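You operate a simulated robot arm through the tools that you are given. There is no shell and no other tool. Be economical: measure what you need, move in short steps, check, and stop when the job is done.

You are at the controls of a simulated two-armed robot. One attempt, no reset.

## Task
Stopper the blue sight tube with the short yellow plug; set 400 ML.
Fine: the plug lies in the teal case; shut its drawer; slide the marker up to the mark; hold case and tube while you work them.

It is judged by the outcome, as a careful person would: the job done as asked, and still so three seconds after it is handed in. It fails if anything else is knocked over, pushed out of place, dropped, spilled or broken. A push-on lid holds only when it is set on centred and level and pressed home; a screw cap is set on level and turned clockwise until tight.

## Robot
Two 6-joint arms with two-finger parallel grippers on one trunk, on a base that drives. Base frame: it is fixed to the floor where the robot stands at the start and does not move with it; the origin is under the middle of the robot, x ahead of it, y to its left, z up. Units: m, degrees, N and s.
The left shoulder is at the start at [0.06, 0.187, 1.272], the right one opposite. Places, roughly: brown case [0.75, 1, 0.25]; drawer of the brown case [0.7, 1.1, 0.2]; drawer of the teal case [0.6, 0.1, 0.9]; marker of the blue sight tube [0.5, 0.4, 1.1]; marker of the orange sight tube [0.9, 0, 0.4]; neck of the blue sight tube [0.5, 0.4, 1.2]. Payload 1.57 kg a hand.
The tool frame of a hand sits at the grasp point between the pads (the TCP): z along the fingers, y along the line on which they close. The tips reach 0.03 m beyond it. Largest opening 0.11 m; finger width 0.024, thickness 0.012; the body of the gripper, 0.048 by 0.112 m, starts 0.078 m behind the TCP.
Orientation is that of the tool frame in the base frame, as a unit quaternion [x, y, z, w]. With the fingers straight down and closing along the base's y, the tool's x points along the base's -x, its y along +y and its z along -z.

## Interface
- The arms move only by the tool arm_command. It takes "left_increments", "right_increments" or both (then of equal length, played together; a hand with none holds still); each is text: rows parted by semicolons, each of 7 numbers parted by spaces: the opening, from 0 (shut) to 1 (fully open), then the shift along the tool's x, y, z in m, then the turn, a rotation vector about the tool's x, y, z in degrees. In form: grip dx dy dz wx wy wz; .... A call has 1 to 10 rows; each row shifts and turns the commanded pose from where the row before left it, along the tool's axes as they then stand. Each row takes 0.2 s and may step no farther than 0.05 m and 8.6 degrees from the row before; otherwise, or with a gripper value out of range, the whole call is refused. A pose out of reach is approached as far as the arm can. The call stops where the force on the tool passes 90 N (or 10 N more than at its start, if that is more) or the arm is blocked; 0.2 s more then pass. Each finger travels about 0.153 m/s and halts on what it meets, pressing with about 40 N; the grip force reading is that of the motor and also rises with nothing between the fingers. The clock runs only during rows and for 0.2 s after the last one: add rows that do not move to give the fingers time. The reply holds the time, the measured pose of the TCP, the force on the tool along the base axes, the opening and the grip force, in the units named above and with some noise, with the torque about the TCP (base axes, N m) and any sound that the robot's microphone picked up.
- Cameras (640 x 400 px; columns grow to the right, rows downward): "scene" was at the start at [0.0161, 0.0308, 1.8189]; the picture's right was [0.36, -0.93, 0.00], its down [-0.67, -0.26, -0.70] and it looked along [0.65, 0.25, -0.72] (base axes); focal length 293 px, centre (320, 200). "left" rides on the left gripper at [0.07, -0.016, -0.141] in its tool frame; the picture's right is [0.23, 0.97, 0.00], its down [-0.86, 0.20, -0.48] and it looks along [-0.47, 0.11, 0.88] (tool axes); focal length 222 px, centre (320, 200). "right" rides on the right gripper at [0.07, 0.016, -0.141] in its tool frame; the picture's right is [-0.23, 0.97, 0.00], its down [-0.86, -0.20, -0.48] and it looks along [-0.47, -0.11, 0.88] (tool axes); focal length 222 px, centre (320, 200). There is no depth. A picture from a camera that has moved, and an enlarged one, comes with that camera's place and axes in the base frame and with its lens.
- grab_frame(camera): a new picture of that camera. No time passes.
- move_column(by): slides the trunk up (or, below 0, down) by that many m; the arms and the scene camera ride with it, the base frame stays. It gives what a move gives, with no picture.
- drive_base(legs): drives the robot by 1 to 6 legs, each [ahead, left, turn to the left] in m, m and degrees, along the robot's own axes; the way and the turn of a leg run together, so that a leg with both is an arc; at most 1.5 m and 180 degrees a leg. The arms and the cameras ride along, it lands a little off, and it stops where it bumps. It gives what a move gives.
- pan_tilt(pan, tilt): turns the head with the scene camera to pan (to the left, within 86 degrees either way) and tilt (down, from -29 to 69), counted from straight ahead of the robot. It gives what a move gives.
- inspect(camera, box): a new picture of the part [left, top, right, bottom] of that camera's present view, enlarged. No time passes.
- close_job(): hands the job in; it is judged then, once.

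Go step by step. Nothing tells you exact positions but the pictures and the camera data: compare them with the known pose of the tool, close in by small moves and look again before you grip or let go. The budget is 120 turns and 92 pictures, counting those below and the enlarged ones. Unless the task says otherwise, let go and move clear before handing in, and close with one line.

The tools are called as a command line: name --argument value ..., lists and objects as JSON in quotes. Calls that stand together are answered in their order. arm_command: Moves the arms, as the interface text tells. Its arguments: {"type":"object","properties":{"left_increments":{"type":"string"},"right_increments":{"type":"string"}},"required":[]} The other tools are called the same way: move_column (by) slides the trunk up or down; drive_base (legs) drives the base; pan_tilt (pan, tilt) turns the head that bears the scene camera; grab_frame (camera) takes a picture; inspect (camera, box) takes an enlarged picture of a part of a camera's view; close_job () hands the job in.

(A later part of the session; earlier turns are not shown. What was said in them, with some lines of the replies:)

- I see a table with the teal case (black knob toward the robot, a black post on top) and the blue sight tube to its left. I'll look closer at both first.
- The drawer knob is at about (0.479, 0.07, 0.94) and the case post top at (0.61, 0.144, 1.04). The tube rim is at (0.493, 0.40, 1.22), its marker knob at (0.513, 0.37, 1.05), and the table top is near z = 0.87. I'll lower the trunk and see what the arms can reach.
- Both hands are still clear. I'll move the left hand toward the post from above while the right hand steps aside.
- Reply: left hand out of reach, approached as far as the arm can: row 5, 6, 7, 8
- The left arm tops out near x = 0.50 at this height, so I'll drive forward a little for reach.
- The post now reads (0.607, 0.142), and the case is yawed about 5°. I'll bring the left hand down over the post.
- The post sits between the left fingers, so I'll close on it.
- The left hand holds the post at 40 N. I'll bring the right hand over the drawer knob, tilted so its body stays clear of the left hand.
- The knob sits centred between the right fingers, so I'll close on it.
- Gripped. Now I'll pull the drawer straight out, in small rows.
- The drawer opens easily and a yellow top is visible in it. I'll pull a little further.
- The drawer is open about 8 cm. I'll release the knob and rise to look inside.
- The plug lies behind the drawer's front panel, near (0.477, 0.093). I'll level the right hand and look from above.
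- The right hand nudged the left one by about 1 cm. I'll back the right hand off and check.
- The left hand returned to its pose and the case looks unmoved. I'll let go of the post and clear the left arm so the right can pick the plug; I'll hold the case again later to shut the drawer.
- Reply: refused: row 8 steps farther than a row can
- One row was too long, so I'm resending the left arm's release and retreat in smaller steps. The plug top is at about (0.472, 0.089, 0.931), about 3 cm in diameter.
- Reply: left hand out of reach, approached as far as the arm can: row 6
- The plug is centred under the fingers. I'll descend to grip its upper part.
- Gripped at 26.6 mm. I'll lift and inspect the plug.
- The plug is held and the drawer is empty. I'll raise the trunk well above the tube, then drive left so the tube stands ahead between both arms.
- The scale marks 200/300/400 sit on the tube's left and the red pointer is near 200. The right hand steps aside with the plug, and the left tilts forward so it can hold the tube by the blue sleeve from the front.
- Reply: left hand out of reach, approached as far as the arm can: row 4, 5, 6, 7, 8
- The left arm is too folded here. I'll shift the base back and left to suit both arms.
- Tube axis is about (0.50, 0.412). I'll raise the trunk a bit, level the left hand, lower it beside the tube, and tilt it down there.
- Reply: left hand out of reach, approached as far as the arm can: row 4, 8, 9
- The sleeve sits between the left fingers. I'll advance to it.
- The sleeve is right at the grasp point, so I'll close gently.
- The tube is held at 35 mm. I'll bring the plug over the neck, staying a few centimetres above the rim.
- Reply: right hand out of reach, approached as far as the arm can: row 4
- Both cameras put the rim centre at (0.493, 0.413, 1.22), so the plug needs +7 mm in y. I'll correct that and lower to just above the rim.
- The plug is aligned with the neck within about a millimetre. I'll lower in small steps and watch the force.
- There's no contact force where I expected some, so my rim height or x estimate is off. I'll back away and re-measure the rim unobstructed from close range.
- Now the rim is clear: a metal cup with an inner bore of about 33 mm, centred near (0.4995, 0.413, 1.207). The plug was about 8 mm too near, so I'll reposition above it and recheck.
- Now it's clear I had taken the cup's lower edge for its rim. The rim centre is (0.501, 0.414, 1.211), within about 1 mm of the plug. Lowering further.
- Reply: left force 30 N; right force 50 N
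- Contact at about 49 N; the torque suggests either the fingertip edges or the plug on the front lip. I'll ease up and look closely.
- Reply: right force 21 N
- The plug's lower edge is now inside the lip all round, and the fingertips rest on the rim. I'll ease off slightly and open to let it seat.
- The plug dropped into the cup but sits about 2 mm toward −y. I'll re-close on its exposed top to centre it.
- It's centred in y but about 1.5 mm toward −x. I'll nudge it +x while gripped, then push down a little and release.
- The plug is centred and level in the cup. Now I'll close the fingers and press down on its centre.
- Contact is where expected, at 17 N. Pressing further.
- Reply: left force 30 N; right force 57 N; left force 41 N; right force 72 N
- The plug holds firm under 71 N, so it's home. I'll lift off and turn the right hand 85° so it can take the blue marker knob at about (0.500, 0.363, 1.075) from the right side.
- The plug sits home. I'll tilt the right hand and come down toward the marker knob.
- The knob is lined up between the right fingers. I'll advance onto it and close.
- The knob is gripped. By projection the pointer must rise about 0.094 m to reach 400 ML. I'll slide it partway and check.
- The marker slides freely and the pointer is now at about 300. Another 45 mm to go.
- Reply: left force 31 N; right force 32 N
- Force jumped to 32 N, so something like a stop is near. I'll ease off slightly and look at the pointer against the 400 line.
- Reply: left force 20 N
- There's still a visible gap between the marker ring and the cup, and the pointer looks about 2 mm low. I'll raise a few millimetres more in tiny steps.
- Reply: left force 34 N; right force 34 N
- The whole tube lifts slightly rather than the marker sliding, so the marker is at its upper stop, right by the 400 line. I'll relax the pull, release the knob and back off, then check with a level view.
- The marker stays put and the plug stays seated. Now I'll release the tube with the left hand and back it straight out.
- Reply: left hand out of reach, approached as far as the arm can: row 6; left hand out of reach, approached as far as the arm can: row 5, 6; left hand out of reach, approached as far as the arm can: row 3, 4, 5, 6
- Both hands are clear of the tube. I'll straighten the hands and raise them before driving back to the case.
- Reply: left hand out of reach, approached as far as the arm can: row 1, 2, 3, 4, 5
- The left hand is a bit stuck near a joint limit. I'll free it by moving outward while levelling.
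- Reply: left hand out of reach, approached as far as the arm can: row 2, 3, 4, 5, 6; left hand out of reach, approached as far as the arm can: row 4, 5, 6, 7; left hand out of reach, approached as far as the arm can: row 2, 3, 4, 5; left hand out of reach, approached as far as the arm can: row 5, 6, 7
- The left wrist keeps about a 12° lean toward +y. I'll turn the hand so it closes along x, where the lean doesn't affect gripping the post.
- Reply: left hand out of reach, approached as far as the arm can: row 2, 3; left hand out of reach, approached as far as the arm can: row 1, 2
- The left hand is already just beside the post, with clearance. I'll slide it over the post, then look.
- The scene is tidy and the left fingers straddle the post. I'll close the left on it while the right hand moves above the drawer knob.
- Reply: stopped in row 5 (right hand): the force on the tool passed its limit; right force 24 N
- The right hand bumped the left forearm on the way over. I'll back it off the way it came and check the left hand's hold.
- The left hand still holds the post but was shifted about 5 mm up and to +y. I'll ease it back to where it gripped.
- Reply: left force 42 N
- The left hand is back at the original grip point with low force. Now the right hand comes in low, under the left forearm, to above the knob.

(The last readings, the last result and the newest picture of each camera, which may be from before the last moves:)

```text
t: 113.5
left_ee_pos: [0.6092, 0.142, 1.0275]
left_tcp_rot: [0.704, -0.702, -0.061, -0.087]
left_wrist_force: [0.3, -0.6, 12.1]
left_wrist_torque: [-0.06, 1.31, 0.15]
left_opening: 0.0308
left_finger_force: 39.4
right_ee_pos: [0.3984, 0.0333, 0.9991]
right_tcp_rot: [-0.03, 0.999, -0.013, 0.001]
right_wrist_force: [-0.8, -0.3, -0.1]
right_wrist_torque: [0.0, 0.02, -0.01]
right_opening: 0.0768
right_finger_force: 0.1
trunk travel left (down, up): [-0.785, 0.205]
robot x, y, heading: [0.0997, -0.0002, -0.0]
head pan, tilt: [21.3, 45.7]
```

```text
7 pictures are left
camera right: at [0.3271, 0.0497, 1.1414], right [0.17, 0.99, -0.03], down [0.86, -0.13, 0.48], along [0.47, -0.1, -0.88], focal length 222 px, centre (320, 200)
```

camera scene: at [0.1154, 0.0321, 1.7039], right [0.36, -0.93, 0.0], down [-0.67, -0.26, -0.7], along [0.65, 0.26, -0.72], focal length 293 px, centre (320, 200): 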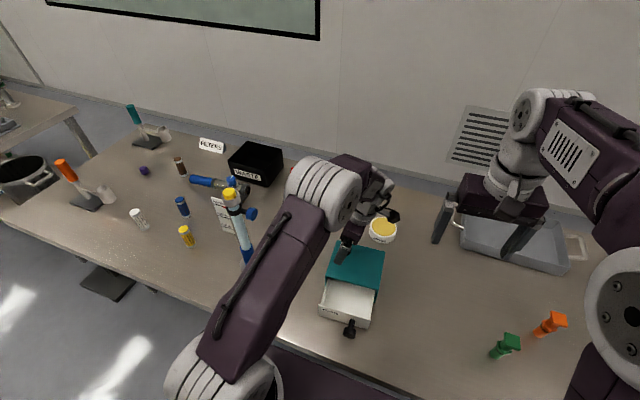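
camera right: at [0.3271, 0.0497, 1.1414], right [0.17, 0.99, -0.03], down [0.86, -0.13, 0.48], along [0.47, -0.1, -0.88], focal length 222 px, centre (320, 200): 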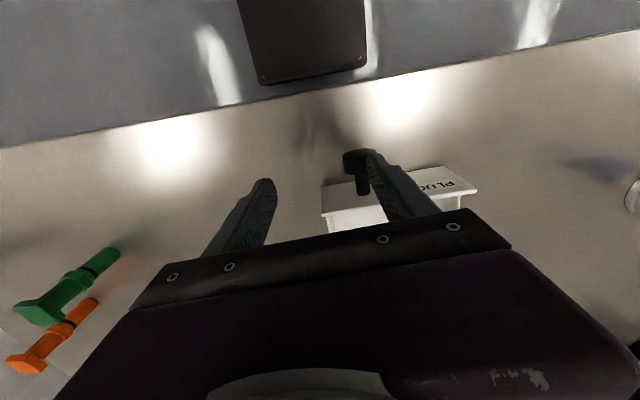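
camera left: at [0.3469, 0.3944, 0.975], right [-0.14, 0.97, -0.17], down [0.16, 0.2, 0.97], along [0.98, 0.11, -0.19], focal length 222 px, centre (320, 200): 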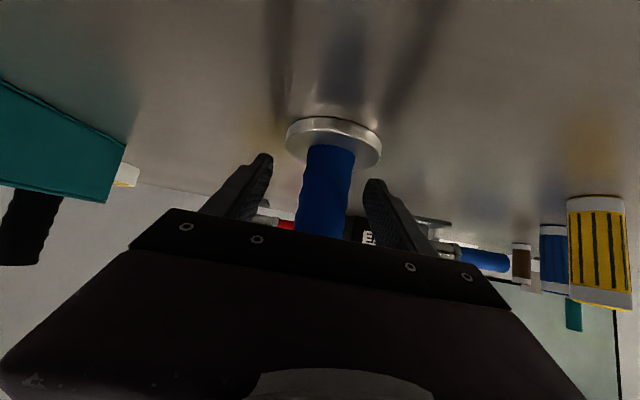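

arm_command --right_increments "0.7 -0.002 0.017 0 0 0 0;0.7 -0.002 0.0175 0 0 0 0;0.7 0 0 0 0 0 0;0.7 0 0 0.03 0 0 0;0.7 0 0 0.027 0 0 0;0.7 0 0 0 0 0 0;0.4 0 0 0 0 0 0;0.2 0 0 0 0 0 0;0 0 0 0 0 0 0;0 0 0 0 0 0 0"

```text
t: 115.7
left_ee_pos: [0.609, 0.1433, 1.028]
left_tcp_rot: [0.704, -0.702, -0.061, -0.087]
left_wrist_force: [1.2, -6.5, 13.1]
left_wrist_torque: [-1.15, 1.37, 0.97]
left_opening: 0.031
left_finger_force: 39.7
right_ee_pos: [0.3998, 0.0679, 0.9419]
right_tcp_rot: [-0.031, 0.999, -0.013, 0.002]
right_wrist_force: [-1.2, 6.8, 0.6]
right_wrist_torque: [0.09, -0.03, 0.0]
right_opening: 0.0309
right_finger_force: 39.8
trunk travel left (down, up): [-0.785, 0.205]
robot x, y, heading: [0.0992, 0.0016, -0.0]
head pan, tilt: [21.3, 45.7]
```

Both hands hold. Now I'll push the drawer in.

arm_command --right_increments "0 -0.012 0.0013 0 0 0 0;0 -0.012 0.0003 0 0 0 0;0 -0.012 0.0003 0 0 0 0;0 -0.012 0.0003 0 0 0 0;0 -0.012 0.0003 0 0 0 0;0 -0.010 0.0003 0 0 0 0;0 0 0 0 0 0 0"

```text
t: 117.3
left_ee_pos: [0.6087, 0.1412, 1.0279]
left_tcp_rot: [0.704, -0.702, -0.061, -0.088]
left_wrist_force: [5.7, 15.0, 12.1]
left_wrist_torque: [0.1, -0.52, -0.6]
left_opening: 0.0306
left_finger_force: 40.1
right_ee_pos: [0.4692, 0.0733, 0.9435]
right_tcp_rot: [-0.031, 0.999, -0.012, 0.001]
right_wrist_force: [-0.5, -22.4, 20.9]
right_wrist_torque: [-0.26, -0.06, -1.07]
right_opening: 0.0312
right_finger_force: 39.8
trunk travel left (down, up): [-0.785, 0.205]
robot x, y, heading: [0.0998, 0.0061, 0.1]
head pan, tilt: [21.3, 45.7]
```

arm_command --right_increments "0 0 -0.002 -0.001 0 0 0;0 -0.004 0 0 0 0 0;0 -0.003 0 0 0 0 0;0 0 0 0 0 0 0"

inspect --camera "scene" --box '[300, 220, 420, 320]'

```text
t: 118.3
left_ee_pos: [0.6087, 0.1423, 1.0281]
left_tcp_rot: [0.704, -0.702, -0.06, -0.087]
left_wrist_force: [4.9, 2.0, 27.0]
left_wrist_torque: [0.1, 0.98, 0.32]
left_opening: 0.0311
left_finger_force: 39.6
right_ee_pos: [0.4765, 0.0751, 0.9439]
right_tcp_rot: [-0.03, 0.999, -0.013, 0.002]
right_wrist_force: [-0.9, -0.1, -0.4]
right_wrist_torque: [0.02, 1.07, -0.46]
right_opening: 0.031
right_finger_force: 39.9
trunk travel left (down, up): [-0.785, 0.205]
robot x, y, heading: [0.1013, 0.0015, -0.1]
head pan, tilt: [21.3, 45.7]
```

```text
4.00 times, centred on (360, 270) of scene
camera zoom: at [0.113, 0.0313, 1.704], right [0.36, -0.93, 0.0], down [-0.66, -0.26, -0.7], along [0.65, 0.26, -0.71], focal length 1172 px, centre (160, -80)
```

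zoom: 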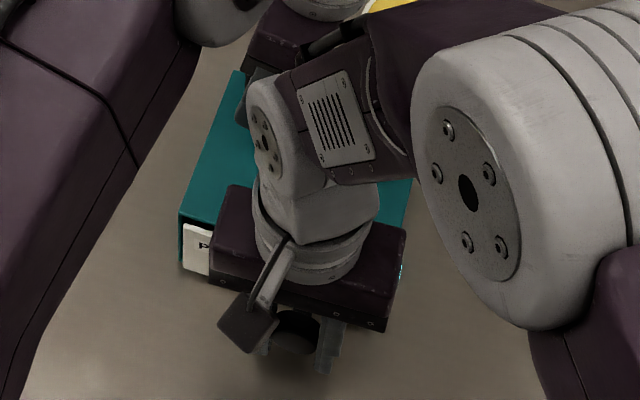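

The drawer front is nearly flush. I'll push on until it bottoms out.

arm_command --right_increments "0 -0.003 0 0 0 0 0;0 -0.002 0 0 0 0 0;0 0 0 0 0 0 0"

```text
t: 119.1
left_ee_pos: [0.6088, 0.1409, 1.0278]
left_tcp_rot: [0.704, -0.702, -0.06, -0.089]
left_wrist_force: [13.4, -0.4, 18.5]
left_wrist_torque: [-0.2, 0.55, 0.61]
left_opening: 0.0309
left_finger_force: 40.2
right_ee_pos: [0.4801, 0.073, 0.9446]
right_tcp_rot: [-0.031, 0.999, -0.013, 0.0]
right_wrist_force: [-9.5, 2.5, 8.0]
right_wrist_torque: [0.03, -0.1, -0.33]
right_opening: 0.0311
right_finger_force: 39.8
trunk travel left (down, up): [-0.785, 0.205]
robot x, y, heading: [0.0979, 0.0041, 0.2]
head pan, tilt: [21.3, 45.7]
```

arm_command --right_increments "0 -0.002 0 0 0 0 0;0 0 0 0 0 0 0;0 0 0 0 0 0 0"

```text
t: 119.9
left_ee_pos: [0.6082, 0.1419, 1.0281]
left_tcp_rot: [0.704, -0.702, -0.058, -0.089]
left_wrist_force: [19.1, 1.6, 10.7]
left_wrist_torque: [-0.31, -0.57, 0.77]
left_opening: 0.0311
left_finger_force: 39.5
right_ee_pos: [0.4817, 0.0746, 0.9431]
right_tcp_rot: [-0.031, 0.999, -0.014, 0.001]
right_wrist_force: [-23.3, -1.6, 13.9]
right_wrist_torque: [-0.06, -0.44, -0.29]
right_opening: 0.0311
right_finger_force: 40.4
trunk travel left (down, up): [-0.785, 0.205]
robot x, y, heading: [0.0994, 0.0013, 0.3]
head pan, tilt: [21.3, 45.7]
```

The drawer has bottomed at 23 N. I'll relax the push, release the knob and withdraw the right hand the way it came.

arm_command --right_increments "0 0.003 0 0 0 0 0;0.3 0 0 0 0 0 0;0.5 0 0 0 0 0 0;0.7 0 0 0 0 0 0;0.7 0 0 -0.03 0 0 0;0.7 0 0 -0.032 0 0 0;0.7 0.03 -0.03 0 0 0 0;0.7 0.03 -0.035 0 0 0 0;0.7 0 -0.045 0 0 0 0;0.7 0 -0.045 0 0 0 0"

inspect --camera "scene" --box '[300, 220, 420, 320]'

```text
t: 122.1
left_ee_pos: [0.609, 0.1414, 1.0272]
left_tcp_rot: [0.704, -0.702, -0.06, -0.087]
left_wrist_force: [-0.5, -0.7, 6.5]
left_wrist_torque: [0.36, 0.89, 0.03]
left_opening: 0.0308
left_finger_force: 39.7
right_ee_pos: [0.4307, -0.0829, 1.0084]
right_tcp_rot: [-0.032, 0.999, -0.013, 0.0]
right_wrist_force: [0.7, 0.5, -0.1]
right_wrist_torque: [0.04, 0.0, 0.0]
right_opening: 0.0771
right_finger_force: 0.1
trunk travel left (down, up): [-0.785, 0.205]
robot x, y, heading: [0.097, 0.0048, -0.0]
head pan, tilt: [21.3, 45.7]
```

```text
4.00 times, centred on (360, 270) of scene
camera zoom: at [0.1144, 0.0303, 1.704], right [0.36, -0.93, 0.0], down [-0.67, -0.26, -0.7], along [0.65, 0.26, -0.71], focal length 1172 px, centre (160, -80)
```

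zoom: 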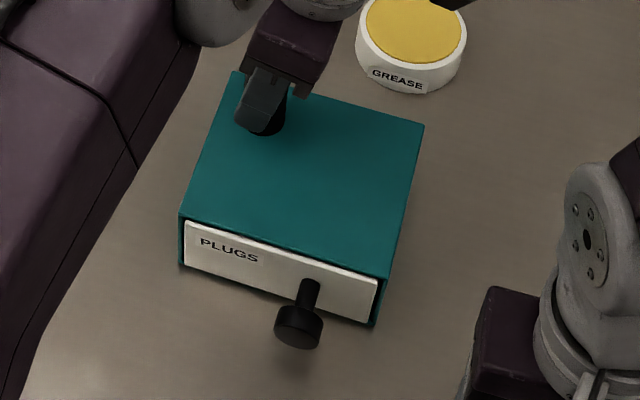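

The drawer is shut flush. I'll release the post, lift the left hand clear, and check the scale from this lower viewpoint.

arm_command --left_increments "0.4 0 0 0 0 0 0;0.7 0 0 0 0 0 0;1 0 0 0 0 0 0;1 0 0 0 0 0 0;1 0 0 -0.04 0 0 0;1 0 0 -0.04 0 0 0;1 0 0 -0.03 0 0 0;1 0 0 0 0 0 0" --right_increments "0.7 0 0 0 0 0 0;0.7 0 0 0 0 0 0;0.7 0 -0.03 -0.03 0 0 0;0.7 0 0 -0.04 0 0 0;0.7 0 0 -0.04 0 0 0;0.7 0 0 0 0 0 0;0.7 0 0 0 0 0 0;0.7 0 0 0 0 0 0"

inspect --camera "scene" --box '[205, 182, 245, 212]'

```text
t: 123.9
left_ee_pos: [0.5764, 0.1326, 1.1041]
left_tcp_rot: [0.703, -0.701, -0.063, -0.096]
left_wrist_force: [-0.3, 0.7, -0.6]
left_wrist_torque: [0.01, 0.02, -0.01]
left_opening: 0.1099
left_finger_force: 0.0
left hand out of reach, approached as far as the arm can: row 5, 6, 7
right_ee_pos: [0.4337, -0.1109, 1.1192]
right_tcp_rot: [-0.031, 0.999, -0.013, 0.0]
right_wrist_force: [0.5, 0.0, 0.2]
right_wrist_torque: [0.0, -0.03, 0.02]
right_opening: 0.0771
right_finger_force: 0.1
trunk travel left (down, up): [-0.785, 0.205]
robot x, y, heading: [0.1008, 0.0002, -0.1]
head pan, tilt: [21.3, 45.7]
```

```text
13.33 times, centred on (225, 197) of scene
camera zoom: at [0.1154, 0.0319, 1.7039], right [0.36, -0.93, 0.0], down [-0.67, -0.26, -0.7], along [0.65, 0.26, -0.72], focal length 3907 px, centre (1587, 240)
```

zoom: 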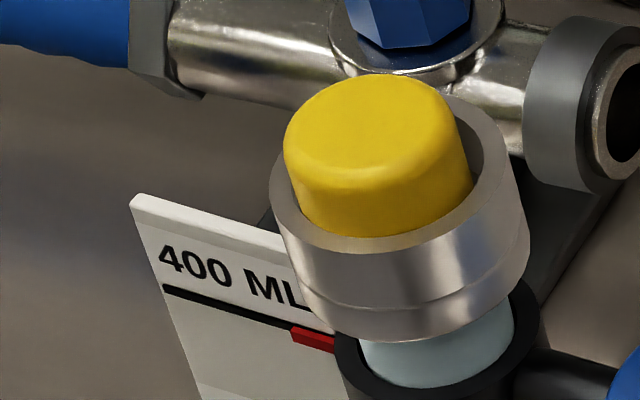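

The drawer is shut, and the plug sits centred and level. The pointer is at the 400 line, within about 2 mm, at its upper stop. I'll raise the trunk to take both hands clear and take a last look.

move_column --by 0.18

grab_frame --camera "scene"

```text
t: 125.9
left_ee_pos: [0.5772, 0.133, 1.284]
left_tcp_rot: [0.703, -0.702, -0.063, -0.096]
left_wrist_force: [0.2, 0.2, -0.3]
left_wrist_torque: [0.0, 0.0, 0.01]
left_opening: 0.1103
left_finger_force: 0.1
right_ee_pos: [0.4343, -0.1106, 1.2982]
right_tcp_rot: [-0.03, 0.999, -0.013, 0.001]
right_wrist_force: [0.2, -0.3, 0.8]
right_wrist_torque: [-0.01, 0.01, -0.01]
right_opening: 0.0769
right_finger_force: 0.1
trunk travel left (down, up): [-0.965, 0.025]
robot x, y, heading: [0.0997, 0.0017, 0.4]
head pan, tilt: [21.3, 45.7]
```

```text
3 pictures are left
camera scene: at [0.1154, 0.0319, 1.8839], right [0.36, -0.93, 0.0], down [-0.67, -0.26, -0.7], along [0.65, 0.26, -0.72], focal length 293 px, centre (320, 200)
```

scene: 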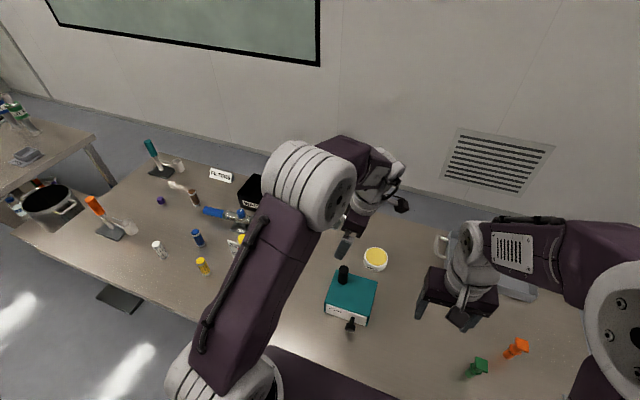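

The plug is in, the drawer is shut, the marker is set, and both hands are empty and clear. Nothing else looks disturbed, so I'm handing the job in.

close_job

```text
The job is handed in.
```

The job is handed in: the short yellow plug is pressed home in the blue sight tube, the drawer of the teal case is shut, and the marker is at 400 ML. The pointer reads about 2 mm below the 400 line; the marker would not slide any higher.
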